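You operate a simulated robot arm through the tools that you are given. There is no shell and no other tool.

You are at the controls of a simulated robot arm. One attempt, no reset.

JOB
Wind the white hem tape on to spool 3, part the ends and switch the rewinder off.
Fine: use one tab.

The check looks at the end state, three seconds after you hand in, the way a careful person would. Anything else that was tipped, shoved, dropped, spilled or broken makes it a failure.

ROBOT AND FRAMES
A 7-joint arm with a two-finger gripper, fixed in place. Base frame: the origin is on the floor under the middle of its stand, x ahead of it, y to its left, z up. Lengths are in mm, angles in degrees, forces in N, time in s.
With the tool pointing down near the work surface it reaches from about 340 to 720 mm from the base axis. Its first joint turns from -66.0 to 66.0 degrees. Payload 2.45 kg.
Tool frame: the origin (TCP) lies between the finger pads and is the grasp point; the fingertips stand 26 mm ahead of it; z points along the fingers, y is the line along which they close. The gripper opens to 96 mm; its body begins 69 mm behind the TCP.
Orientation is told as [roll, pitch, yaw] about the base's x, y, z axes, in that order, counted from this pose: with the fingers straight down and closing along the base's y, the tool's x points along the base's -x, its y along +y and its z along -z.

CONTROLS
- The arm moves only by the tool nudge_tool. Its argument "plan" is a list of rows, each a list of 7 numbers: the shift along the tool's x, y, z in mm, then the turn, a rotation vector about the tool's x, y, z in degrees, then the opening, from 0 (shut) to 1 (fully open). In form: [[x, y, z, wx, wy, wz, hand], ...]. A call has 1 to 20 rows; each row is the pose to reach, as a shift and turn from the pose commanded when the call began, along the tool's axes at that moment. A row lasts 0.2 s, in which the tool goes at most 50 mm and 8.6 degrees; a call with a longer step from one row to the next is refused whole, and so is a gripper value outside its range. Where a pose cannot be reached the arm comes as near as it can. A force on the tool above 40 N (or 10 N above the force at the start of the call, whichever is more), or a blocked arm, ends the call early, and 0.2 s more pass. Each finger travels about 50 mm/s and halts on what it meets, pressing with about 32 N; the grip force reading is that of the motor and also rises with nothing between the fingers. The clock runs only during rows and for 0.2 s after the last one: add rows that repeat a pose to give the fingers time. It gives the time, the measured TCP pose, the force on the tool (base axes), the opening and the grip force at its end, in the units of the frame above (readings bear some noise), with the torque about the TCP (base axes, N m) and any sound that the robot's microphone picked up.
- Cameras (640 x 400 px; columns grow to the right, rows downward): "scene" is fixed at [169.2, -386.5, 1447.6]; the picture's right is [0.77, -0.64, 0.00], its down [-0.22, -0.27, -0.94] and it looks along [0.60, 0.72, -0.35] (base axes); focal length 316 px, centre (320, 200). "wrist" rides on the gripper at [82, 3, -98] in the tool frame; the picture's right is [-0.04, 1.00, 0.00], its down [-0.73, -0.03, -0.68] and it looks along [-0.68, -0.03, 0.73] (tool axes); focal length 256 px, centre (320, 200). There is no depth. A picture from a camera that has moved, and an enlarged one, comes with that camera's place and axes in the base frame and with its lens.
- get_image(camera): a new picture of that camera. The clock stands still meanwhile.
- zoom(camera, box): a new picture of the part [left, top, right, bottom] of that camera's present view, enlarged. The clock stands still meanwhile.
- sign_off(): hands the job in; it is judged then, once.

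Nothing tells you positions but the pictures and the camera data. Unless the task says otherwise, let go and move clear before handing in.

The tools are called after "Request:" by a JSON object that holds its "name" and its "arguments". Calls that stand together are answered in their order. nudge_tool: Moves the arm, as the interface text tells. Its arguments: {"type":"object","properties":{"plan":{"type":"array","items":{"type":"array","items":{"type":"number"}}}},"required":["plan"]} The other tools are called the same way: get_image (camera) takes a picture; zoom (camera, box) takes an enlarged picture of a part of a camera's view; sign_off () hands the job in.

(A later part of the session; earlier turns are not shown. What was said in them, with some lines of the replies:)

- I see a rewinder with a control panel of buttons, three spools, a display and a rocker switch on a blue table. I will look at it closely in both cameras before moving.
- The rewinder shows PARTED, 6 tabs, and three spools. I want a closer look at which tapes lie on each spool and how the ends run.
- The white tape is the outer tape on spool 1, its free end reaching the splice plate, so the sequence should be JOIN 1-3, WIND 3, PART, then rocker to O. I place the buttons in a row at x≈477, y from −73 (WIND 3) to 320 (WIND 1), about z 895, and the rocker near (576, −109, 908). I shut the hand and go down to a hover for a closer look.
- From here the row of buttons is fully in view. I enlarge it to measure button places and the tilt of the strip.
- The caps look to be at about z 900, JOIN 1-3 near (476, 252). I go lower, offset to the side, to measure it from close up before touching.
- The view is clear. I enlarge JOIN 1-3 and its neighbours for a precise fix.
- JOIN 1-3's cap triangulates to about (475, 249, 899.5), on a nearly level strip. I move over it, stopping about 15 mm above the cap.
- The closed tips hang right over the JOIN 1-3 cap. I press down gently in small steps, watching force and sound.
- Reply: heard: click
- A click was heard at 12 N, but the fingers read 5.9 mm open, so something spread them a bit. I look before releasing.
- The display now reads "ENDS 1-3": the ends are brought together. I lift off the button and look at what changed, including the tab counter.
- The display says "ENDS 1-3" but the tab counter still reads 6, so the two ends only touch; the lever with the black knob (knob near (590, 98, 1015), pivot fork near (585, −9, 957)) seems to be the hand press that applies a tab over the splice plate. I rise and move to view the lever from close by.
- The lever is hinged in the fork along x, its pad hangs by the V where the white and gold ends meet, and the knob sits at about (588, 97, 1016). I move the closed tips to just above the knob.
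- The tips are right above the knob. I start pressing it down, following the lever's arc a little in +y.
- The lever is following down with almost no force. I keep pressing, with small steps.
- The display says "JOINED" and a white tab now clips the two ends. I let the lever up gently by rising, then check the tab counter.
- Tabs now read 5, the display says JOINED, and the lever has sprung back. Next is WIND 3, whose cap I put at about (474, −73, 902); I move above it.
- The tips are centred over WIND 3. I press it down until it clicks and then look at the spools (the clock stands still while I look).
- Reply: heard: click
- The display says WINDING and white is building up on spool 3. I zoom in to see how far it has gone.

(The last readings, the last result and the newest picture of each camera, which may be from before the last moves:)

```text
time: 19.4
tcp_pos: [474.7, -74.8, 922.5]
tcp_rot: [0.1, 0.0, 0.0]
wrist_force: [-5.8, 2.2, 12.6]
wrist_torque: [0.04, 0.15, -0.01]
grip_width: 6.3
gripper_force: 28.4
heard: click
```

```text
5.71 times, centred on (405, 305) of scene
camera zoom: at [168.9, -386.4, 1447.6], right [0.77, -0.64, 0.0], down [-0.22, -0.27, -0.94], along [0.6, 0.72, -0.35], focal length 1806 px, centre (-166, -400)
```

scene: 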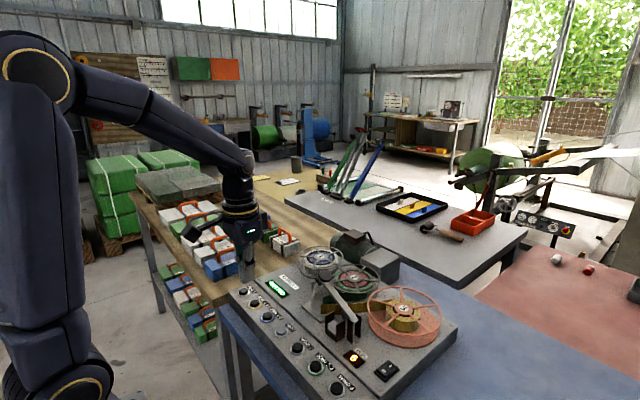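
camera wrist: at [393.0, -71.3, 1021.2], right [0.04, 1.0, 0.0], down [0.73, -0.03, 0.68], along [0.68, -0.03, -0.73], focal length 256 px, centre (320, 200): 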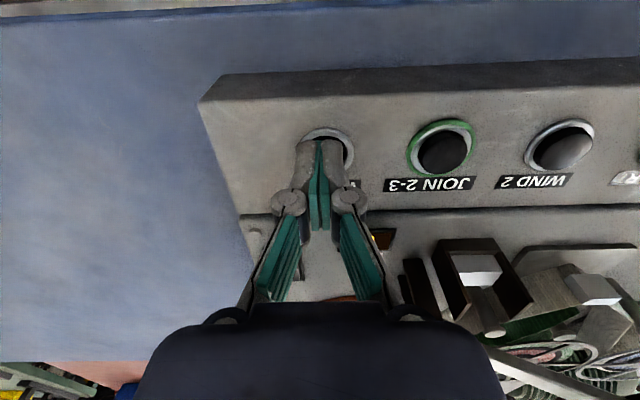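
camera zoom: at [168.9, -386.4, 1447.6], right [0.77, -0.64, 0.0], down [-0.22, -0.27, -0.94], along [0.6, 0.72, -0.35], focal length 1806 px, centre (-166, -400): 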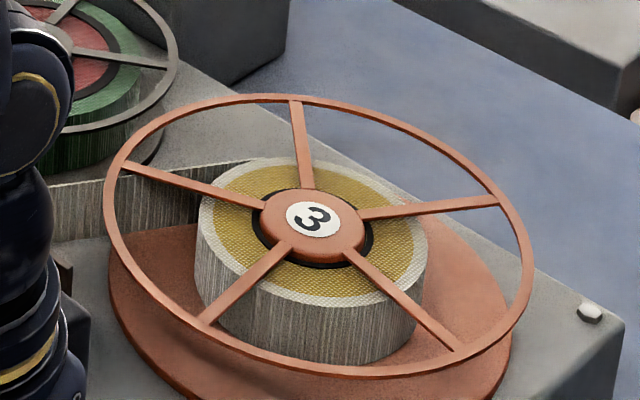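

White is going on spool 3 outside the gold, perhaps two thirds of it already. I release the button at once with a short lift so I can see whether winding stops or carries on by itself.

Request:
{"name": "nudge_tool", "arguments": {"plan": [[0, 0, -20, 0, 0, 0, 0]]}}

Request:
{"name": "zoom", "arguments": {"camera": "scene", "box": [240, 230, 450, 390]}}

Request:
{"name": "zoom", "arguments": {"camera": "scene", "box": [370, 270, 440, 340]}}

Request:
{"name": "zoom", "arguments": {"camera": "wrist", "box": [440, 220, 640, 400]}}

```text
time: 19.8
tcp_pos: [473.6, -76.1, 943.4]
tcp_rot: [0.0, 0.0, -0.1]
wrist_force: [-0.4, -0.6, 0.1]
wrist_torque: [0.01, 0.03, -0.02]
grip_width: 0.0
gripper_force: 28.6
```

```text
2.50 times, centred on (345, 310) of scene
camera zoom: at [169.2, -386.5, 1447.6], right [0.77, -0.64, 0.0], down [-0.22, -0.27, -0.94], along [0.6, 0.72, -0.35], focal length 790 px, centre (258, -75)
```

zoom: 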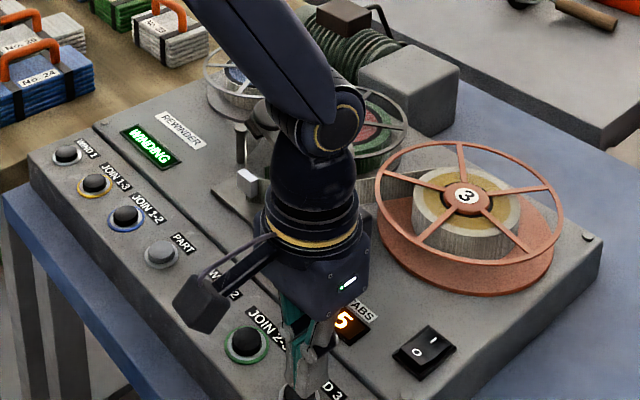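

```text
5.71 times, centred on (405, 305) of scene
camera zoom: at [169.2, -386.5, 1447.6], right [0.77, -0.64, 0.0], down [-0.22, -0.27, -0.94], along [0.6, 0.72, -0.35], focal length 1806 px, centre (-166, -400)
```

zoom: 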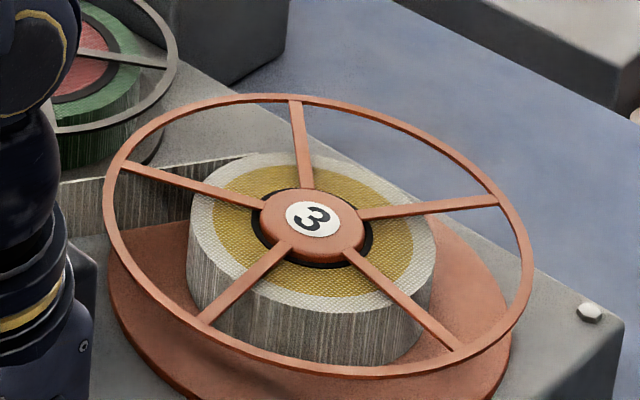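

```text
2.22 times, centred on (540, 310) of wrist
camera zoom: at [393.1, -72.9, 1041.7], right [0.04, 1.0, 0.0], down [0.73, -0.03, 0.68], along [0.68, -0.03, -0.73], focal length 569 px, centre (-169, -44)
```

zoom: 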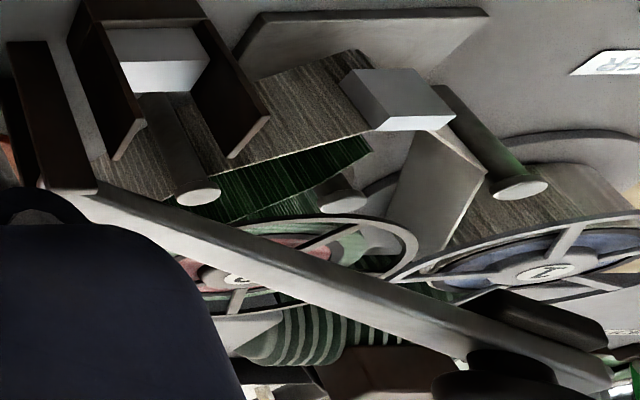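

Winding carries on after release; it is latched. I check how much white is left on spool 1 before letting any more time pass.

Request:
{"name": "zoom", "arguments": {"camera": "scene", "box": [300, 240, 350, 280]}}

Request:
{"name": "zoom", "arguments": {"camera": "wrist", "box": [560, 270, 640, 340]}}

Request:
{"name": "zoom", "arguments": {"camera": "scene", "box": [270, 270, 350, 330]}}

```text
10.00 times, centred on (325, 260) of scene
camera zoom: at [169.2, -386.5, 1447.6], right [0.77, -0.64, 0.0], down [-0.22, -0.27, -0.94], along [0.6, 0.72, -0.35], focal length 3161 px, centre (270, -400)
```

zoom: 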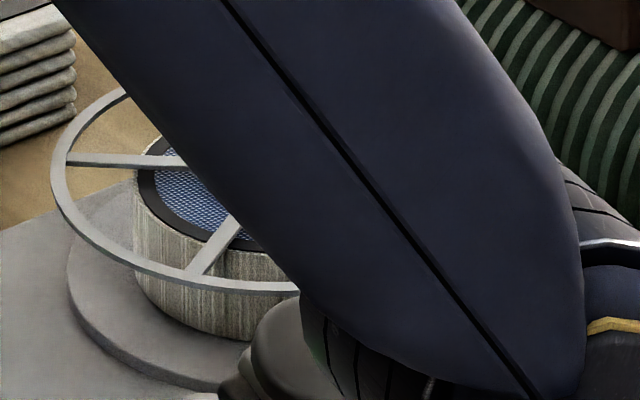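

```text
5.71 times, centred on (600, 305) of wrist
camera zoom: at [393.1, -72.9, 1041.7], right [0.04, 1.0, 0.0], down [0.73, -0.03, 0.68], along [0.68, -0.03, -0.73], focal length 1463 px, centre (-1280, -400)
```

zoom: 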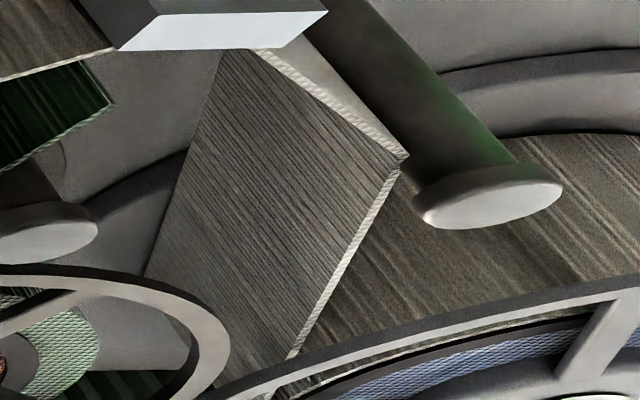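

```text
6.67 times, centred on (310, 300) of scene
camera zoom: at [169.2, -386.5, 1447.6], right [0.77, -0.64, 0.0], down [-0.22, -0.27, -0.94], along [0.6, 0.72, -0.35], focal length 2108 px, centre (387, -467)
```

zoom: 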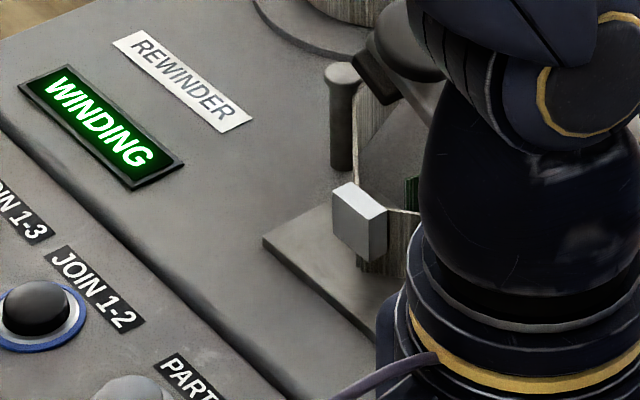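

Only a thin layer of white is left on spool 1. I let one short step pass, hovering a few mm over WIND 3 in case I must press again, and look at once.

Request:
{"name": "nudge_tool", "arguments": {"plan": [[0, 1.5, 9, 0, 0, 0, 0]]}}

Request:
{"name": "zoom", "arguments": {"camera": "scene", "box": [240, 230, 450, 390]}}

Request:
{"name": "zoom", "arguments": {"camera": "scene", "box": [300, 240, 350, 280]}}

Request:
{"name": "zoom", "arguments": {"camera": "scene", "box": [370, 270, 440, 340]}}

Request:
{"name": "zoom", "arguments": {"camera": "scene", "box": [270, 270, 350, 330]}}

Request:
{"name": "zoom", "arguments": {"camera": "wrist", "box": [480, 200, 640, 340]}}

```text
time: 20.2
tcp_pos: [475.1, -75.2, 934.9]
tcp_rot: [0.0, 0.0, -0.2]
wrist_force: [0.8, -0.4, 0.2]
wrist_torque: [0.03, 0.02, 0.03]
grip_width: 0.2
gripper_force: 29.1
```

```text
2.50 times, centred on (345, 310) of scene
camera zoom: at [169.2, -386.5, 1447.6], right [0.77, -0.64, 0.0], down [-0.22, -0.27, -0.94], along [0.6, 0.72, -0.35], focal length 790 px, centre (258, -75)
```

zoom: 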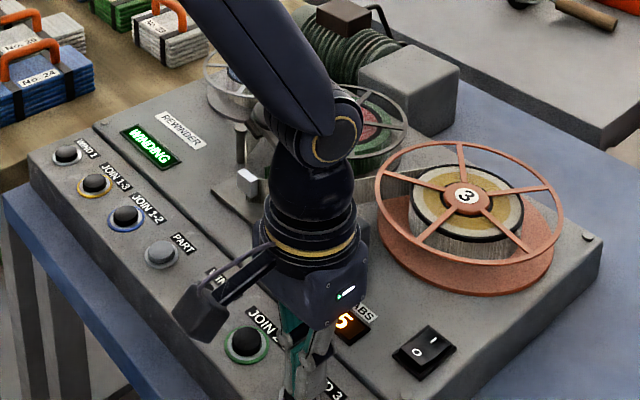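

```text
10.00 times, centred on (325, 260) of scene
camera zoom: at [169.2, -386.5, 1447.6], right [0.77, -0.64, 0.0], down [-0.22, -0.27, -0.94], along [0.6, 0.72, -0.35], focal length 3161 px, centre (270, -400)
```

zoom: 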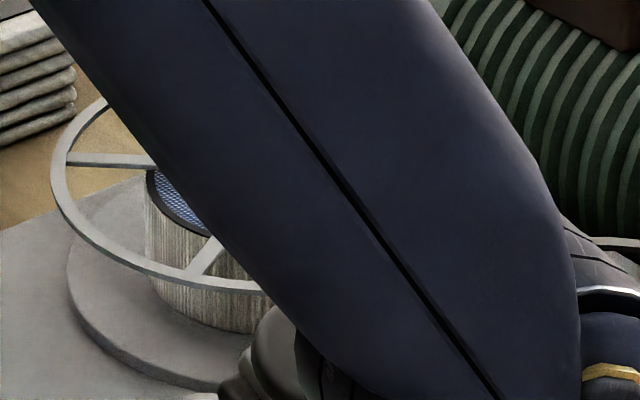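

```text
5.71 times, centred on (405, 305) of scene
camera zoom: at [169.2, -386.5, 1447.6], right [0.77, -0.64, 0.0], down [-0.22, -0.27, -0.94], along [0.6, 0.72, -0.35], focal length 1806 px, centre (-166, -400)
```

zoom: 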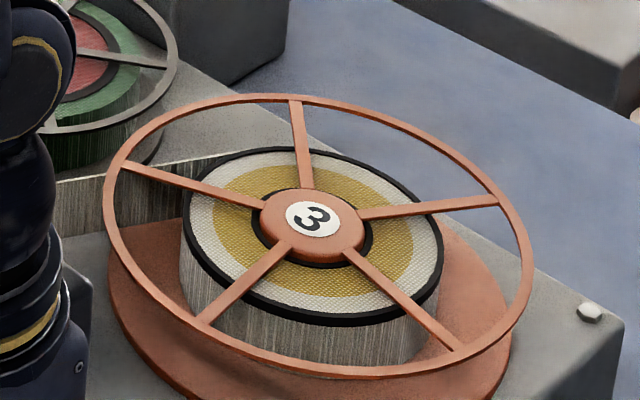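

```text
6.67 times, centred on (310, 300) of scene
camera zoom: at [169.2, -386.5, 1447.6], right [0.77, -0.64, 0.0], down [-0.22, -0.27, -0.94], along [0.6, 0.72, -0.35], focal length 2108 px, centre (387, -467)
```

zoom: 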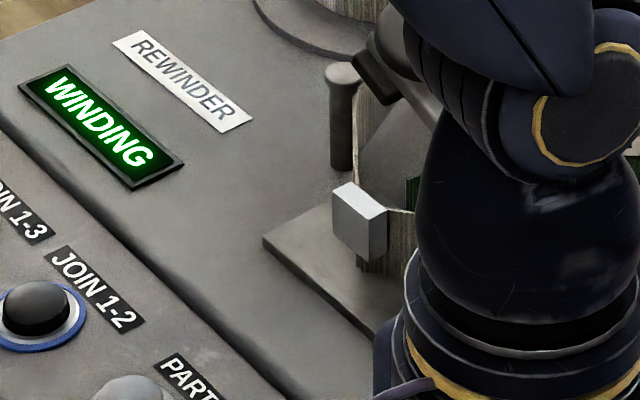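

```text
2.86 times, centred on (560, 270) of wrist
camera zoom: at [393.7, -71.1, 1032.2], right [0.04, 1.0, 0.0], down [0.73, -0.03, 0.68], along [0.68, -0.03, -0.73], focal length 731 px, centre (-366, 0)
```

zoom: 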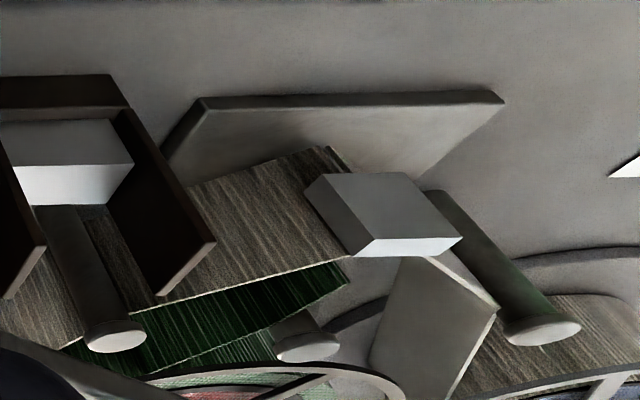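

A black ring now shows at the rim of spool 3 and the display still says WINDING. I look closer at both spools before letting time pass.

Request:
{"name": "zoom", "arguments": {"camera": "scene", "box": [302, 248, 326, 272]}}

Request:
{"name": "zoom", "arguments": {"camera": "scene", "box": [380, 285, 420, 335]}}

Request:
{"name": "zoom", "arguments": {"camera": "scene", "box": [375, 280, 405, 300]}}

Request:
{"name": "get_image", "arguments": {"camera": "wrist"}}

Request:
{"name": "zoom", "arguments": {"camera": "wrist", "box": [560, 250, 640, 340]}}

```text
16.00 times, centred on (314, 260) of scene
camera zoom: at [169.2, -386.5, 1447.6], right [0.77, -0.64, 0.0], down [-0.22, -0.27, -0.94], along [0.6, 0.72, -0.35], focal length 5058 px, centre (416, -760)
```

zoom: 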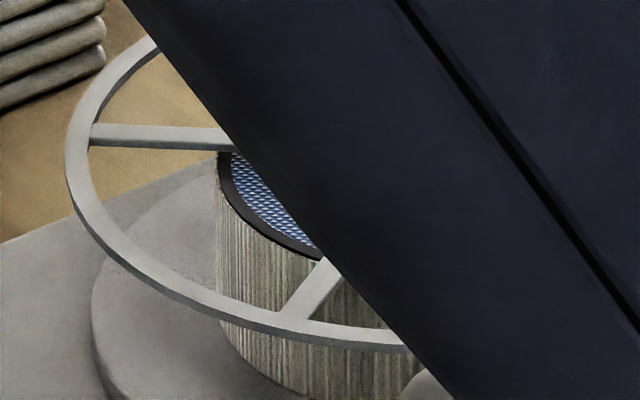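

```text
8.00 times, centred on (400, 310) of scene
camera zoom: at [169.2, -386.5, 1447.6], right [0.77, -0.64, 0.0], down [-0.22, -0.27, -0.94], along [0.6, 0.72, -0.35], focal length 2529 px, centre (-320, -680)
```

zoom: 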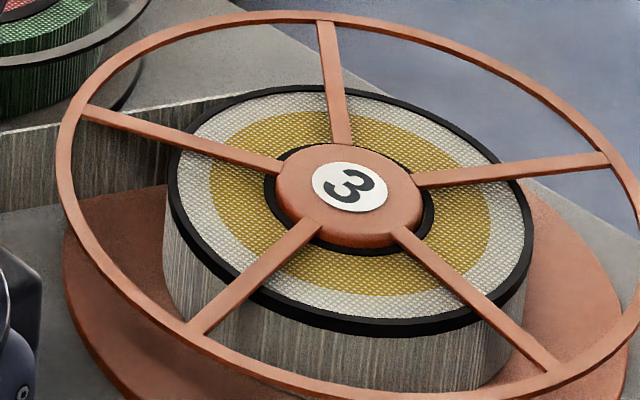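

```text
16.00 times, centred on (390, 290) of scene
camera zoom: at [169.2, -386.5, 1447.6], right [0.77, -0.64, 0.0], down [-0.22, -0.27, -0.94], along [0.6, 0.72, -0.35], focal length 5058 px, centre (-800, -1240)
```

zoom: 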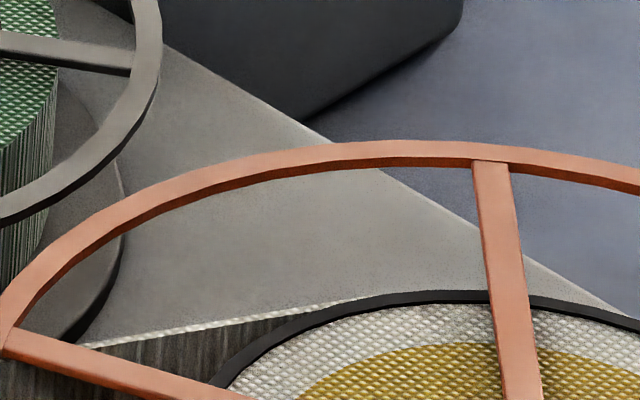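

```text
taken
camera wrist: at [393.7, -71.1, 1032.2], right [0.04, 1.0, 0.0], down [0.73, -0.03, 0.68], along [0.68, -0.03, -0.73], focal length 256 px, centre (320, 200)
```

wrist: 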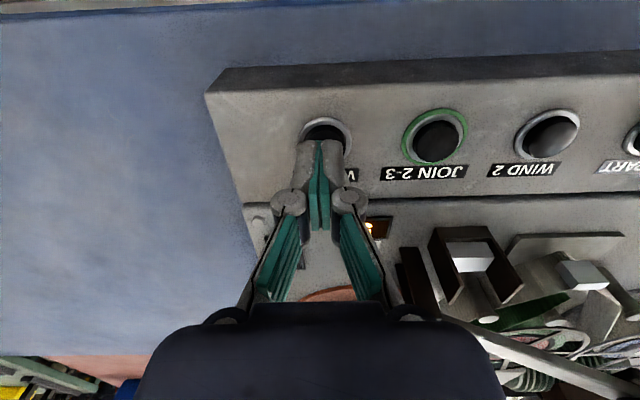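

```text
4.44 times, centred on (600, 295) of wrist
camera zoom: at [393.7, -71.1, 1032.2], right [0.04, 1.0, 0.0], down [0.73, -0.03, 0.68], along [0.68, -0.03, -0.73], focal length 1138 px, centre (-924, -222)
```

zoom: 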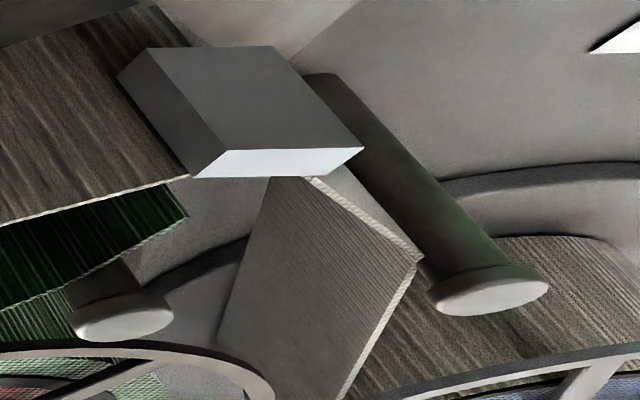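

White looks all but fully moved over. I wait one more short step in place and look whether it stops by itself.

Request:
{"name": "nudge_tool", "arguments": {"plan": [[0, 0, 0, 0, 0, 0, 0]]}}

Request:
{"name": "zoom", "arguments": {"camera": "scene", "box": [240, 230, 450, 390]}}

Request:
{"name": "zoom", "arguments": {"camera": "scene", "box": [302, 248, 326, 272]}}

Request:
{"name": "zoom", "arguments": {"camera": "scene", "box": [370, 270, 440, 340]}}

Request:
{"name": "zoom", "arguments": {"camera": "scene", "box": [270, 270, 350, 330]}}

Request:
{"name": "zoom", "arguments": {"camera": "wrist", "box": [480, 200, 640, 340]}}

```text
time: 20.6
tcp_pos: [475.6, -74.1, 933.0]
tcp_rot: [0.1, 0.0, 0.0]
wrist_force: [0.2, -0.6, 1.0]
wrist_torque: [-0.02, 0.0, -0.03]
grip_width: 0.1
gripper_force: 28.4
```

```text
2.50 times, centred on (345, 310) of scene
camera zoom: at [169.2, -386.5, 1447.6], right [0.77, -0.64, 0.0], down [-0.22, -0.27, -0.94], along [0.6, 0.72, -0.35], focal length 790 px, centre (258, -75)
```

zoom: 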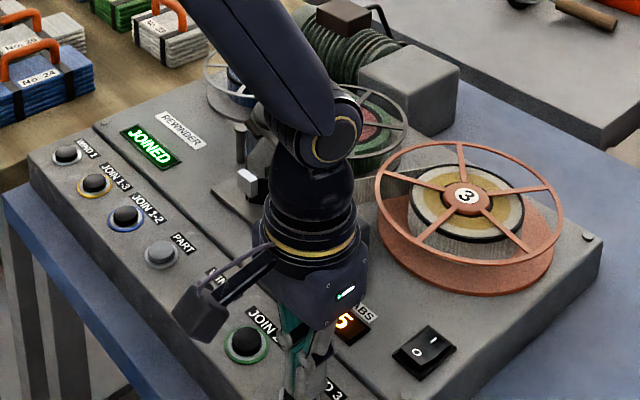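

```text
16.00 times, centred on (314, 260) of scene
camera zoom: at [169.2, -386.5, 1447.6], right [0.77, -0.64, 0.0], down [-0.22, -0.27, -0.94], along [0.6, 0.72, -0.35], focal length 5058 px, centre (416, -760)
```

zoom: 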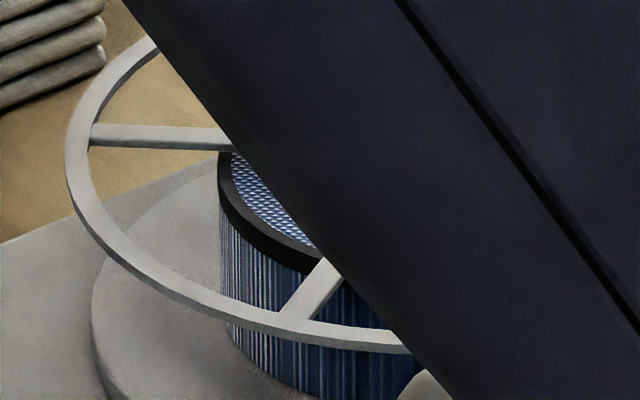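

```text
5.71 times, centred on (405, 305) of scene
camera zoom: at [169.2, -386.5, 1447.6], right [0.77, -0.64, 0.0], down [-0.22, -0.27, -0.94], along [0.6, 0.72, -0.35], focal length 1806 px, centre (-166, -400)
```

zoom: 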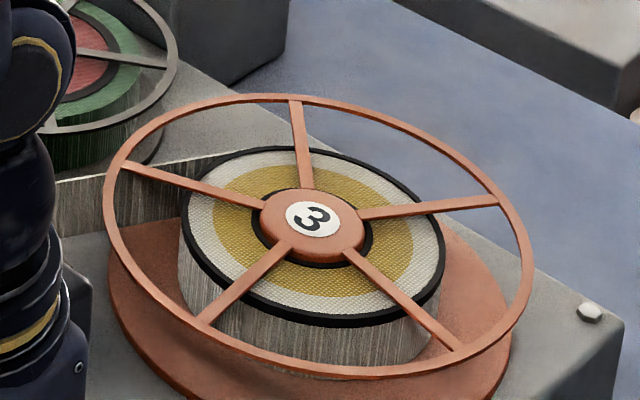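

```text
6.67 times, centred on (310, 300) of scene
camera zoom: at [169.2, -386.5, 1447.6], right [0.77, -0.64, 0.0], down [-0.22, -0.27, -0.94], along [0.6, 0.72, -0.35], focal length 2108 px, centre (387, -467)
```

zoom: 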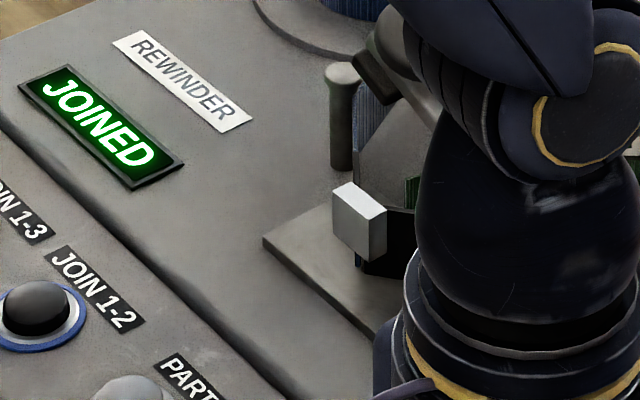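

```text
2.86 times, centred on (560, 270) of wrist
camera zoom: at [393.6, -71.1, 1032.1], right [0.04, 1.0, 0.0], down [0.73, -0.03, 0.68], along [0.68, -0.03, -0.73], focal length 731 px, centre (-366, 0)
```

zoom: 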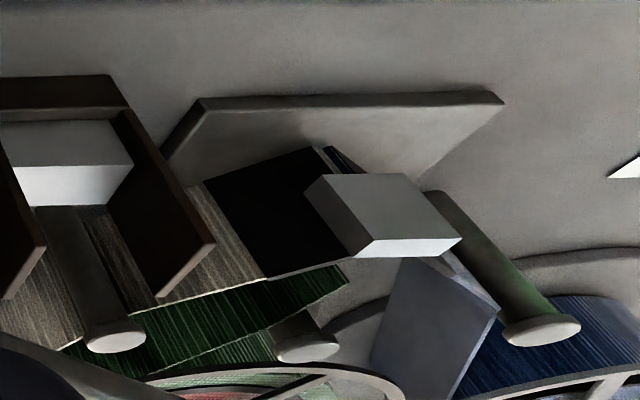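

It stopped by itself: JOINED shows again, spool 3 carries gold with all the white on top, blue is left on spool 1, and the black leader lies at the splice. Next is PART, at about (475, 121); I lift and move over it.

Request:
{"name": "nudge_tool", "arguments": {"plan": [[0, 0, -20, 0, 0, 0, 0], [0, 10, -45, 0, 0, 0, 0], [0, 50, -55, 0, 0, 0, 0], [0, 92, -55, 0, 0, 0, 0], [0, 135, -55, 0, 0, 0, 0], [0, 175, -50, 0, 0, 0, 0], [0, 195, -30, 0, 0, 0, 0], [0, 195, -15, 0, 0, 0, 0], [0, 195, -15, 0, 0, 0, 0], [0, 195, -15, 0, 0, 0, 0]]}}

Request:
{"name": "zoom", "arguments": {"camera": "wrist", "box": [240, 60, 400, 180]}}

Request:
{"name": "get_image", "arguments": {"camera": "scene"}}

```text
time: 22.8
tcp_pos: [473.4, 122.6, 947.1]
tcp_rot: [-0.1, 0.0, -0.2]
wrist_force: [0.8, -1.1, 0.4]
wrist_torque: [-0.04, -0.03, 0.01]
grip_width: 0.0
gripper_force: 28.5
```

```text
3.33 times, centred on (320, 120) of wrist
camera zoom: at [392.3, 125.9, 1045.4], right [0.04, 1.0, 0.0], down [0.73, -0.03, 0.68], along [0.68, -0.03, -0.73], focal length 853 px, centre (320, 467)
```

zoom: 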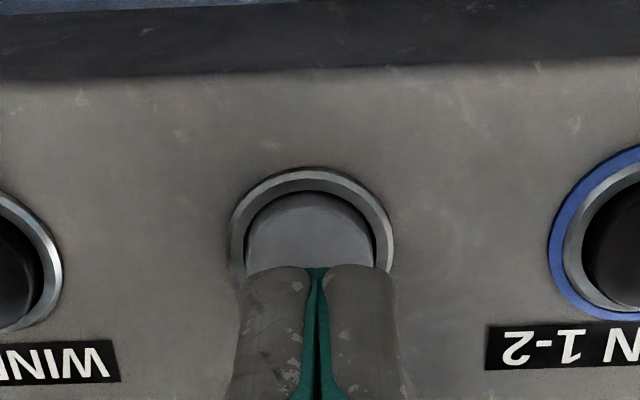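

```text
taken
```

scene: 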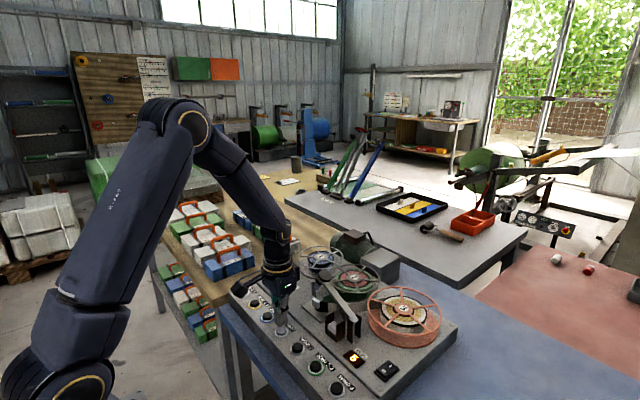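

PART's cap is under the tips, about 2 mm toward −y. I shift that and press to the same depth as before.

Request:
{"name": "nudge_tool", "arguments": {"plan": [[-1, -2, 8, 0, 0, 0, 0], [-1, -2, 15, 0, 0, 0, 0], [-1, -2, 19, 0, 0, 0, 0], [-1, -2, 22, 0, 0, 0, 0], [-1, -2, 24.5, 0, 0, 0, 0]]}}

Request:
{"name": "zoom", "arguments": {"camera": "scene", "box": [240, 230, 450, 390]}}

```text
time: 24.0
tcp_pos: [475.9, 120.9, 924.5]
tcp_rot: [0.0, 0.0, -0.1]
wrist_force: [-0.3, 1.2, 5.5]
wrist_torque: [0.0, 0.02, -0.01]
grip_width: 6.1
gripper_force: 28.5
heard: click
```

```text
2.50 times, centred on (345, 310) of scene
camera zoom: at [169.1, -386.5, 1447.6], right [0.77, -0.64, 0.0], down [-0.22, -0.27, -0.94], along [0.6, 0.72, -0.35], focal length 790 px, centre (258, -75)
```

zoom: 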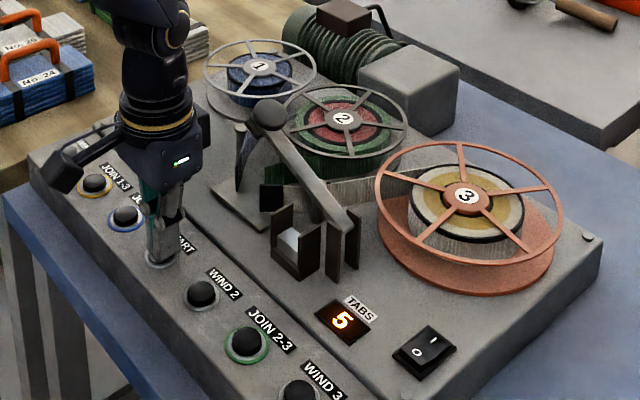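

It clicked and the ends appear to have come apart, tabs still 5. I lift off and check the display and the ends.

Request:
{"name": "nudge_tool", "arguments": {"plan": [[0, 0, -10, 0, 0, 0, 0], [0, 0, -35, 0, 0, 0, 0], [0, 0, -70, 0, 0, 0, 0], [10, 0, -110, 0, 0, 0, 0], [20, 0, -130, 0, 0, 0, 0], [20, 0, -130, 0, 0, 0, 0]]}}

Request:
{"name": "zoom", "arguments": {"camera": "scene", "box": [260, 230, 450, 380]}}

Request:
{"name": "zoom", "arguments": {"camera": "scene", "box": [305, 265, 365, 325]}}

Request:
{"name": "get_image", "arguments": {"camera": "wrist"}}

```text
time: 25.4
tcp_pos: [453.8, 120.0, 1053.5]
tcp_rot: [0.0, 0.0, -0.2]
wrist_force: [0.7, 0.7, 0.3]
wrist_torque: [0.02, -0.03, 0.02]
grip_width: 0.0
gripper_force: 28.1
```

```text
2.67 times, centred on (355, 305) of scene
camera zoom: at [169.2, -386.5, 1447.6], right [0.77, -0.64, 0.0], down [-0.22, -0.27, -0.94], along [0.6, 0.72, -0.35], focal length 843 px, centre (227, -80)
```

zoom: 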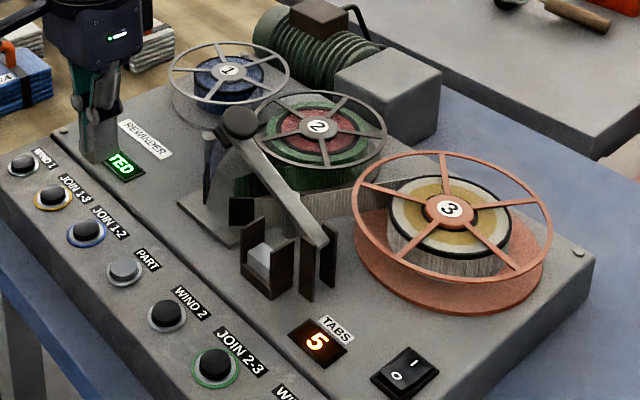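

```text
6.67 times, centred on (335, 295) of scene
camera zoom: at [169.2, -386.5, 1447.6], right [0.77, -0.64, 0.0], down [-0.22, -0.27, -0.94], along [0.6, 0.72, -0.35], focal length 2108 px, centre (220, -433)
```

zoom: 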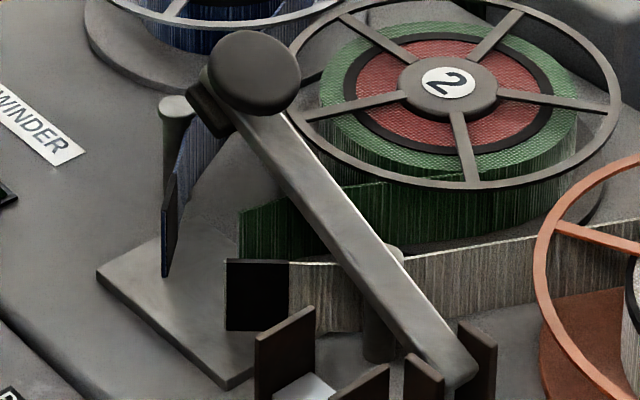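

```text
taken
camera wrist: at [373.5, 122.6, 1152.8], right [0.04, 1.0, 0.0], down [0.73, -0.03, 0.68], along [0.68, -0.03, -0.73], focal length 256 px, centre (320, 200)
```

wrist: 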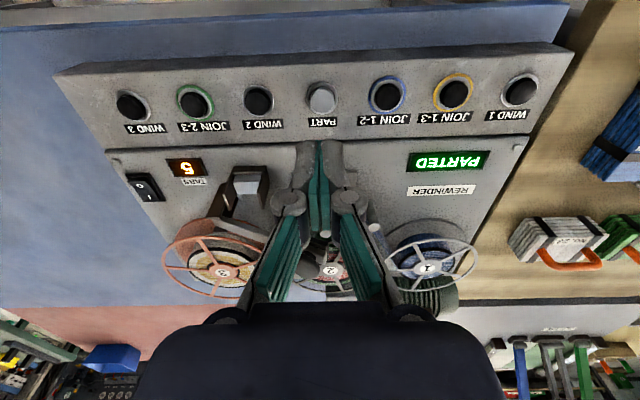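

PARTED is shown, 5 tabs left, and the blue and white ends are clear of each other. Last is the rocker near (576, −109, 908), O on the side nearer the robot; I move in close beside it to look.

Request:
{"name": "nudge_tool", "arguments": {"plan": [[-5, -35, 0, 0, 0, 0, 0], [-15, -75, 0, 0, 0, 0, 0], [-30, -115, 0, 0, 0, 0, 0], [-50, -150, 0, 0, 0, 0, 0], [-75, -175, 10, 0, 0, 0, 0], [-91, -180, 35, 0, 0, 0, 0], [-91, -180, 53, 0, 0, 0, 0], [-91, -180, 53, 0, 0, 0, 0]]}}

Request:
{"name": "zoom", "arguments": {"camera": "wrist", "box": [200, 80, 360, 200]}}

Request:
{"name": "zoom", "arguments": {"camera": "scene", "box": [350, 330, 430, 390]}}

```text
time: 27.2
tcp_pos: [544.5, -62.7, 1002.3]
tcp_rot: [0.1, 0.0, 0.0]
wrist_force: [0.1, -0.3, 0.7]
wrist_torque: [0.02, -0.01, -0.01]
grip_width: 0.1
gripper_force: 28.0
```

```text
3.33 times, centred on (280, 140) of wrist
camera zoom: at [463.9, -59.8, 1101.2], right [0.04, 1.0, 0.0], down [0.73, -0.03, 0.68], along [0.68, -0.03, -0.73], focal length 853 px, centre (453, 400)
```

zoom: 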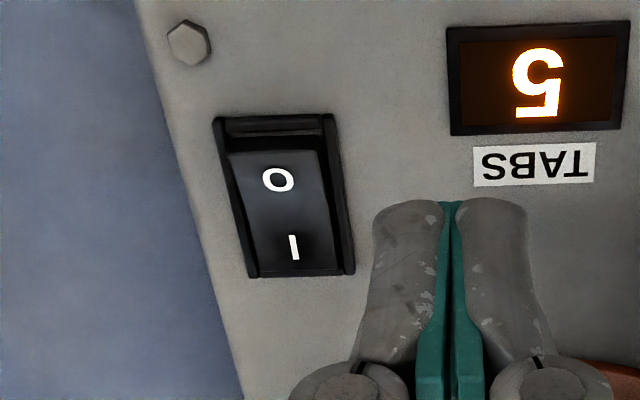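

```text
6.67 times, centred on (390, 360) of scene
camera zoom: at [169.2, -386.5, 1447.6], right [0.77, -0.64, 0.0], down [-0.22, -0.27, -0.94], along [0.6, 0.72, -0.35], focal length 2108 px, centre (-147, -867)
```

zoom: 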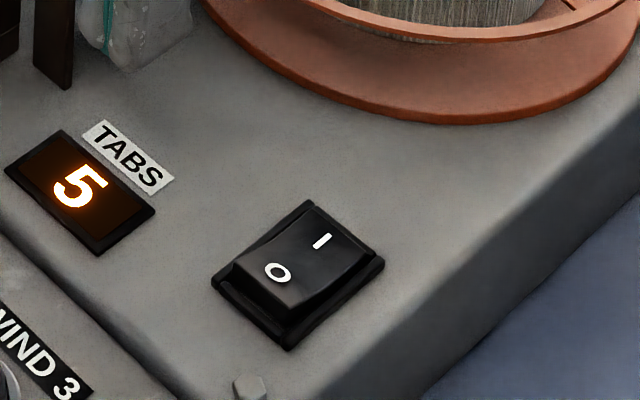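

The O mark is at about (567, −108, 910) and its half of the rocker is raised, so it is on. I move over the O half and stop above it.

Request:
{"name": "nudge_tool", "arguments": {"plan": [[-12, -23, 0, 0, 0, 0, 0], [-22.5, -46, 5, 0, 0, 0, 0], [-22.5, -46, 28, 0, 0, 0, 0], [-22.5, -46, 50, 0, 0, 0, 0], [-22.5, -46, 50, 0, 0, 0, 0], [-22.5, -46, 50, 0, 0, 0, 0]]}}

Request:
{"name": "zoom", "arguments": {"camera": "wrist", "box": [240, 60, 400, 180]}}

Request:
{"name": "zoom", "arguments": {"camera": "scene", "box": [340, 310, 440, 390]}}

```text
time: 28.6
tcp_pos: [568.9, -107.4, 953.0]
tcp_rot: [0.0, -0.1, 0.0]
wrist_force: [0.0, 0.5, 0.1]
wrist_torque: [-0.02, 0.02, -0.01]
grip_width: 0.0
gripper_force: 28.4
```

```text
3.33 times, centred on (320, 120) of wrist
camera zoom: at [488.4, -103.5, 1051.1], right [0.04, 1.0, 0.0], down [0.73, -0.03, 0.68], along [0.68, -0.03, -0.73], focal length 853 px, centre (320, 467)
```

zoom: 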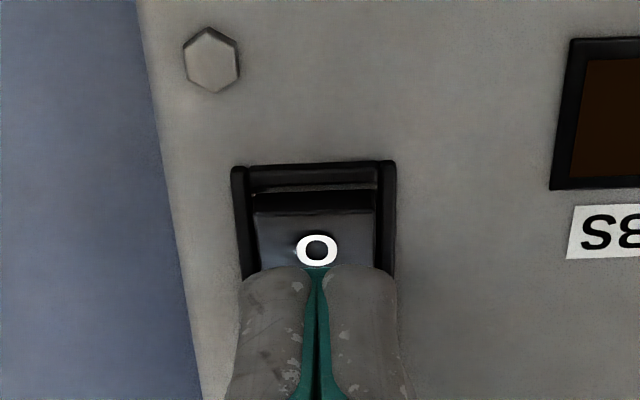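

```text
5.00 times, centred on (390, 350) of scene
camera zoom: at [169.2, -386.5, 1447.6], right [0.77, -0.64, 0.0], down [-0.22, -0.27, -0.94], along [0.6, 0.72, -0.35], focal length 1581 px, centre (-30, -550)
```

zoom: 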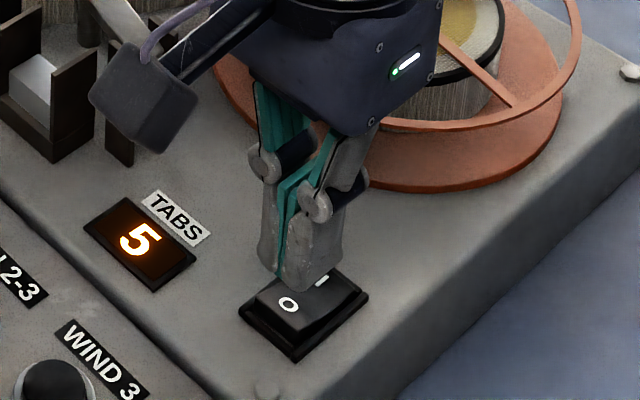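

The tips stand over the O half, though they are about as wide as the rocker. I lean the tool back about 20° so that only the near bottom edge of the tips will press on the O end, then check.

Request:
{"name": "nudge_tool", "arguments": {"plan": [[2, -0.5, 0, 0, -7, 0, 0], [4, -1, 0, 0, -14, 0, 0], [6, -1, 0, 0, -20, 0, 0], [6, -1, 0, 0, -20, 0, 0], [6, -1, 0, 0, -20, 0, 0]]}}

Request:
{"name": "zoom", "arguments": {"camera": "scene", "box": [340, 310, 440, 390]}}

Request:
{"name": "zoom", "arguments": {"camera": "wrist", "box": [240, 60, 400, 180]}}

```text
time: 29.8
tcp_pos: [562.3, -106.6, 952.4]
tcp_rot: [0.0, -20.1, 0.1]
wrist_force: [-0.8, -0.4, -0.1]
wrist_torque: [0.01, 0.0, 0.02]
grip_width: 0.0
gripper_force: 28.9
```

```text
5.00 times, centred on (390, 350) of scene
camera zoom: at [169.2, -386.5, 1447.6], right [0.77, -0.64, 0.0], down [-0.22, -0.27, -0.94], along [0.6, 0.72, -0.35], focal length 1581 px, centre (-30, -550)
```

zoom: 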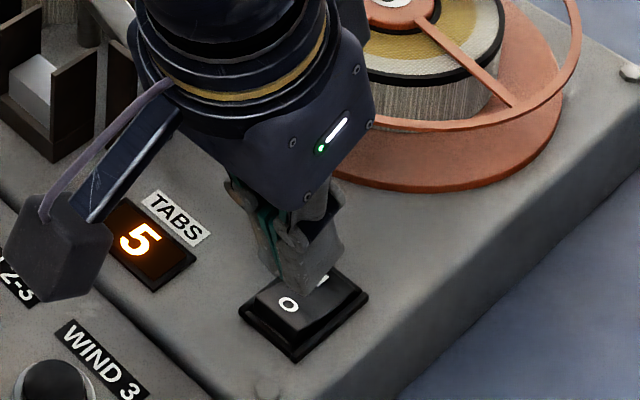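

```text
3.33 times, centred on (320, 120) of wrist
camera zoom: at [453.3, -103.9, 1016.5], right [0.04, 1.0, 0.01], down [0.46, -0.03, 0.89], along [0.89, -0.03, -0.46], focal length 853 px, centre (320, 467)
```

zoom: 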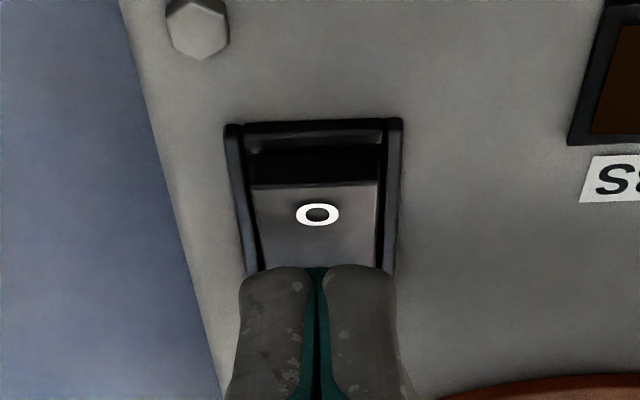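

The near edge of the tips will come down on the O end. I press straight down in small steps, with the force stop as guard.

Request:
{"name": "nudge_tool", "arguments": {"plan": [[0.65, 0, 6.1, 0, 0, 0, 0], [2.0, 0, 9.9, 0, 0, 0, 0], [3.05, 0, 12.7, 0, 0, 0, 0], [3.73, 0, 14.6, 0, 0, 0, 0], [4.41, 0, 16.5, 0, 0, 0, 0], [5.1, 0, 18.4, 0, 0, 0, 0]]}}

Request:
{"name": "zoom", "arguments": {"camera": "scene", "box": [340, 310, 440, 390]}}

Request:
{"name": "zoom", "arguments": {"camera": "wrist", "box": [240, 60, 400, 180]}}

```text
time: 31.4
tcp_pos: [564.4, -107.3, 934.0]
tcp_rot: [-0.1, -20.1, -0.1]
wrist_force: [-9.7, 2.0, 14.2]
wrist_torque: [0.1, 0.3, 0.0]
grip_width: 5.9
gripper_force: 28.9
stopped in row 6: the force on the tool passed its limit at 42 N (the readings are from after the stop); the commanded pose is now the measured one
```

```text
5.00 times, centred on (390, 350) of scene
camera zoom: at [168.7, -386.4, 1447.7], right [0.77, -0.64, 0.0], down [-0.22, -0.27, -0.94], along [0.6, 0.72, -0.35], focal length 1581 px, centre (-30, -550)
```

zoom: 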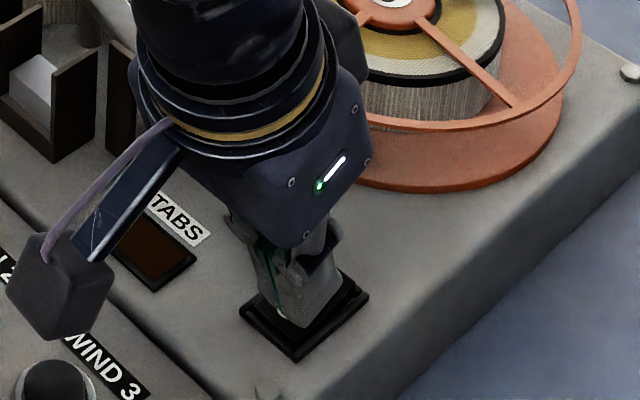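

```text
3.33 times, centred on (320, 120) of wrist
camera zoom: at [454.4, -103.7, 998.9], right [0.04, 1.0, 0.01], down [0.46, -0.03, 0.89], along [0.89, -0.03, -0.46], focal length 853 px, centre (320, 467)
```

zoom: 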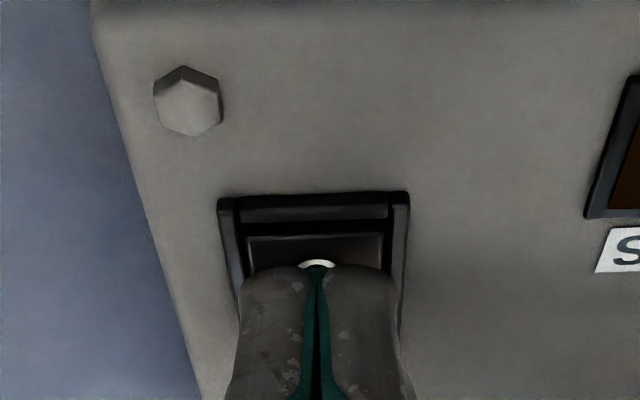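

The tabs display has gone dark, so the rewinder is off. I lift straight up off the switch and look whether it stays at O.

Request:
{"name": "nudge_tool", "arguments": {"plan": [[-3.4, 0, -9.4, 0, 0, 0, 0], [-10.3, 0, -28.2, 0, 0, 0, 0], [-22, 0, -60, 0, 0, 0, 0], [-36, 0, -98, 0, 7, 0, 0], [-48, 0, -132, 0, 14, 0, 0], [-51, 0, -141, 0, 20, 0, 0], [-51, 0, -141, 0, 20, 0, 0]]}}

Request:
{"name": "zoom", "arguments": {"camera": "scene", "box": [340, 310, 440, 390]}}

Request:
{"name": "zoom", "arguments": {"camera": "scene", "box": [230, 220, 460, 400]}}

Request:
{"name": "get_image", "arguments": {"camera": "wrist"}}

```text
time: 33.0
tcp_pos: [563.3, -108.4, 1084.1]
tcp_rot: [-0.1, 0.0, -0.1]
wrist_force: [-0.2, 0.6, -0.3]
wrist_torque: [0.01, 0.0, -0.01]
grip_width: 0.3
gripper_force: 28.9
```

```text
5.00 times, centred on (390, 350) of scene
camera zoom: at [169.2, -386.5, 1447.6], right [0.77, -0.64, 0.0], down [-0.22, -0.27, -0.94], along [0.6, 0.72, -0.35], focal length 1581 px, centre (-30, -550)
```

zoom: 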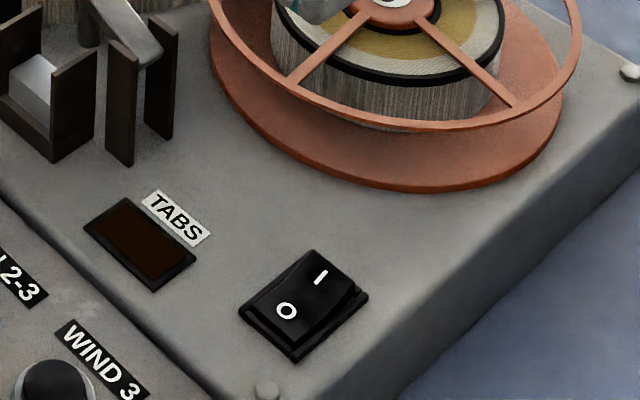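

```text
2.22 times, centred on (345, 310) of scene
camera zoom: at [169.2, -386.5, 1447.6], right [0.77, -0.64, 0.0], down [-0.22, -0.27, -0.94], along [0.6, 0.72, -0.35], focal length 702 px, centre (264, -44)
```

zoom: 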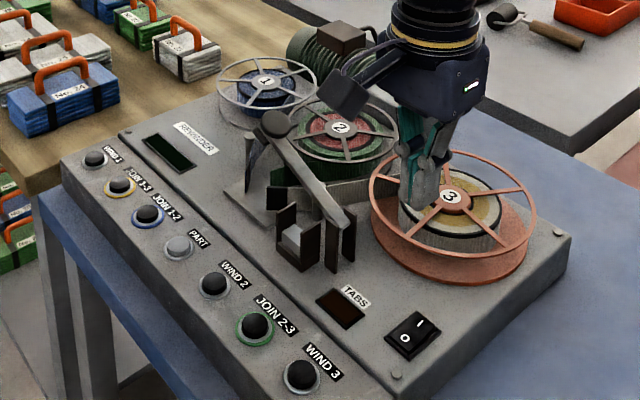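

```text
taken
camera wrist: at [482.5, -103.9, 1182.0], right [0.04, 1.0, 0.0], down [0.73, -0.03, 0.68], along [0.68, -0.03, -0.73], focal length 256 px, centre (320, 200)
```

wrist: 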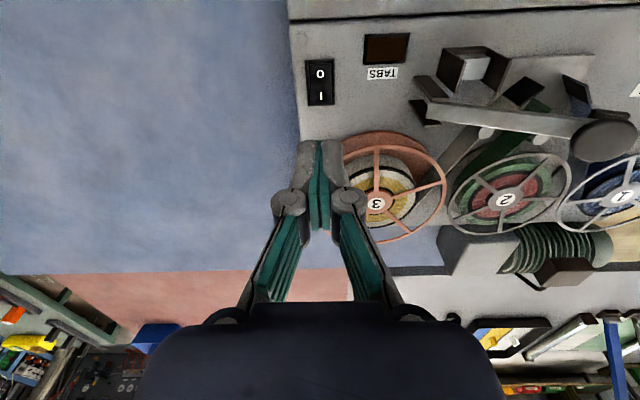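

Both displays are dark and the rocker stays at O. I back well clear, then check the final state once more.

Request:
{"name": "nudge_tool", "arguments": {"plan": [[10, 15, -40, 0, 0, 0, 0], [40, 40, -80, 0, 0, 0, 0], [80, 70, -110, 0, 0, 0, 0], [120, 100, -130, 0, 0, 0, 0], [155, 130, -150, 0, 0, 0, 0], [170, 150, -170, 0, 0, 0, 0], [170, 150, -170, 0, 0, 0, 0], [170, 150, -170, 0, 0, 0, 0]]}}

Request:
{"name": "get_image", "arguments": {"camera": "scene"}}

Request:
{"name": "zoom", "arguments": {"camera": "scene", "box": [220, 220, 470, 400]}}

Request:
{"name": "zoom", "arguments": {"camera": "scene", "box": [290, 235, 370, 325]}}

Request:
{"name": "zoom", "arguments": {"camera": "scene", "box": [350, 280, 450, 390]}}

Request:
{"name": "get_image", "arguments": {"camera": "wrist"}}

```text
refused: row 2 steps farther than a row can; nothing moved
```

```text
taken
```

scene: 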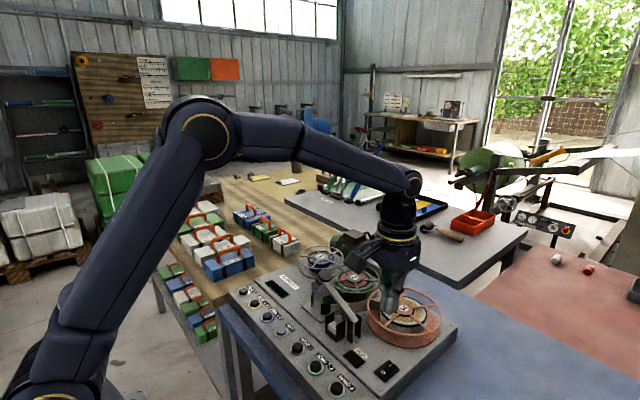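

```text
2.22 times, centred on (345, 310) of scene
camera zoom: at [169.2, -386.5, 1447.6], right [0.77, -0.64, 0.0], down [-0.22, -0.27, -0.94], along [0.6, 0.72, -0.35], focal length 702 px, centre (264, -44)
```

zoom: 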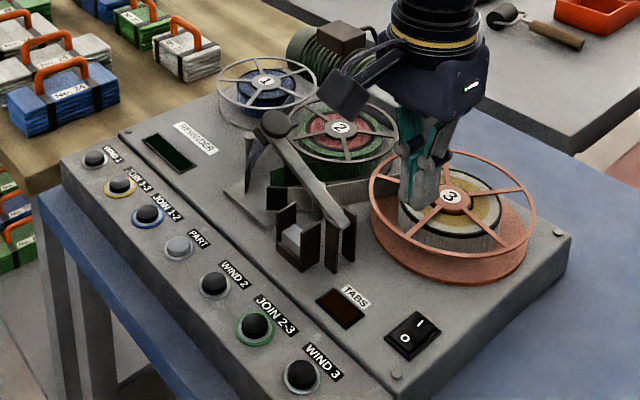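

```text
4.44 times, centred on (330, 280) of scene
camera zoom: at [169.2, -386.5, 1447.6], right [0.77, -0.64, 0.0], down [-0.22, -0.27, -0.94], along [0.6, 0.72, -0.35], focal length 1405 px, centre (276, -156)
```

zoom: 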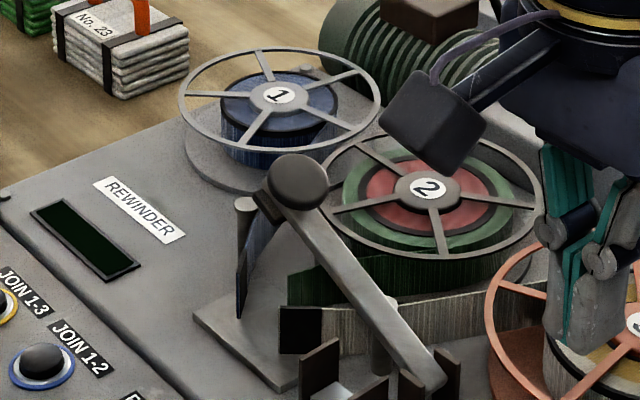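

```text
3.64 times, centred on (400, 335) of scene
camera zoom: at [169.2, -386.5, 1447.6], right [0.77, -0.64, 0.0], down [-0.22, -0.27, -0.94], along [0.6, 0.72, -0.35], focal length 1150 px, centre (29, -291)
```

zoom: 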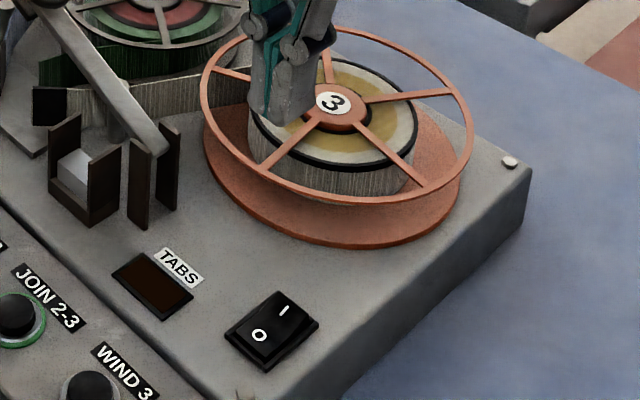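

```text
taken
camera wrist: at [482.5, -103.9, 1182.0], right [0.04, 1.0, 0.0], down [0.73, -0.03, 0.68], along [0.68, -0.03, -0.73], focal length 256 px, centre (320, 200)
```

wrist: 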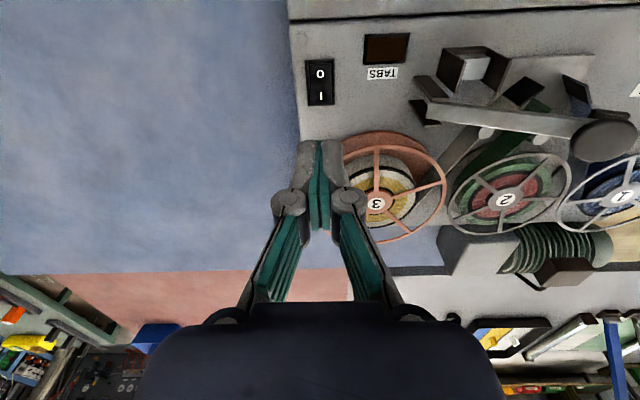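

That retreat was refused because one row was too long a step, but the machine is off with the ends parted. I retreat with shorter steps.

Request:
{"name": "nudge_tool", "arguments": {"plan": [[5, 0, -40, 0, 0, 0, 0], [25, 15, -72, 0, 0, 0, 0], [50, 32, -100, 0, 0, 0, 0], [78, 50, -125, 0, 0, 0, 0], [105, 70, -145, 0, 0, 0, 0], [130, 90, -160, 0, 0, 0, 0], [150, 108, -170, 0, 0, 0, 0], [165, 120, -175, 0, 0, 0, 0], [165, 120, -175, 0, 0, 0, 0]]}}

Request:
{"name": "zoom", "arguments": {"camera": "scene", "box": [220, 220, 470, 400]}}

Request:
{"name": "get_image", "arguments": {"camera": "wrist"}}

```text
time: 35.0
tcp_pos: [399.5, 13.1, 1258.3]
tcp_rot: [0.0, -0.3, -0.1]
wrist_force: [0.8, -0.6, 0.1]
wrist_torque: [-0.01, 0.01, -0.02]
grip_width: 0.0
gripper_force: 28.5
```

```text
2.22 times, centred on (345, 310) of scene
camera zoom: at [169.2, -386.5, 1447.6], right [0.77, -0.64, 0.0], down [-0.22, -0.27, -0.94], along [0.6, 0.72, -0.35], focal length 702 px, centre (264, -44)
```

zoom: 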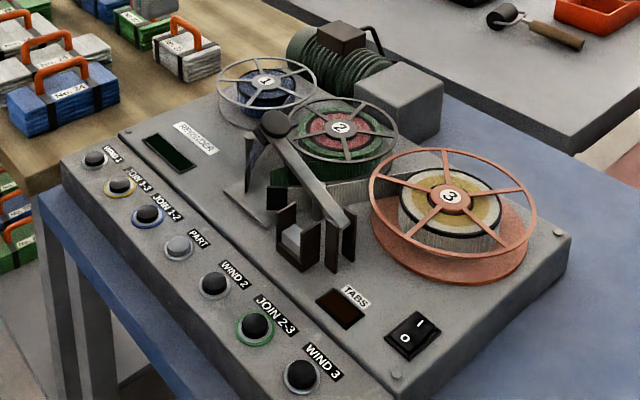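

```text
taken
camera wrist: at [317.8, 15.7, 1356.4], right [0.04, 1.0, 0.0], down [0.73, -0.03, 0.68], along [0.68, -0.03, -0.73], focal length 256 px, centre (320, 200)
```

wrist: 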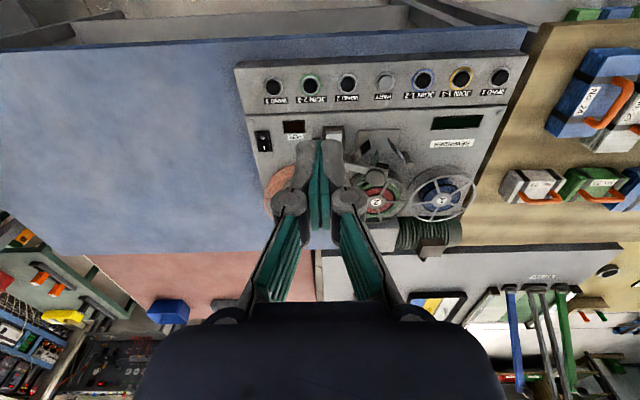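

The white tape is on spool 3 over the gold, blue is left on spool 1 and green and red are untouched on spool 2. The ends are parted, one tab was used, the rewinder is off, and the arm is well clear with nothing disturbed, so I hand in.

Request:
{"name": "sign_off", "arguments": {}}

```text
The job is handed in.
```

The white hem tape is wound on to spool 3, on top of the gold. The ends are parted and the rewinder is switched off.

- **Tabs:** I used one tab for the join; the counter went from 6 to 5.
- **Spools:** Blue is left on spool 1. Spool 2 (green and red) was not touched. The white's black end leader is on the outside of spool 3.
- **Power:** The rocker is at O and both displays are dark. Pressing it briefly hit the 42 N force stop, but the switch turned off and stayed off.
- **Surroundings:** I saw nothing tipped or moved in the last pictures, and the arm was well clear when I handed in.
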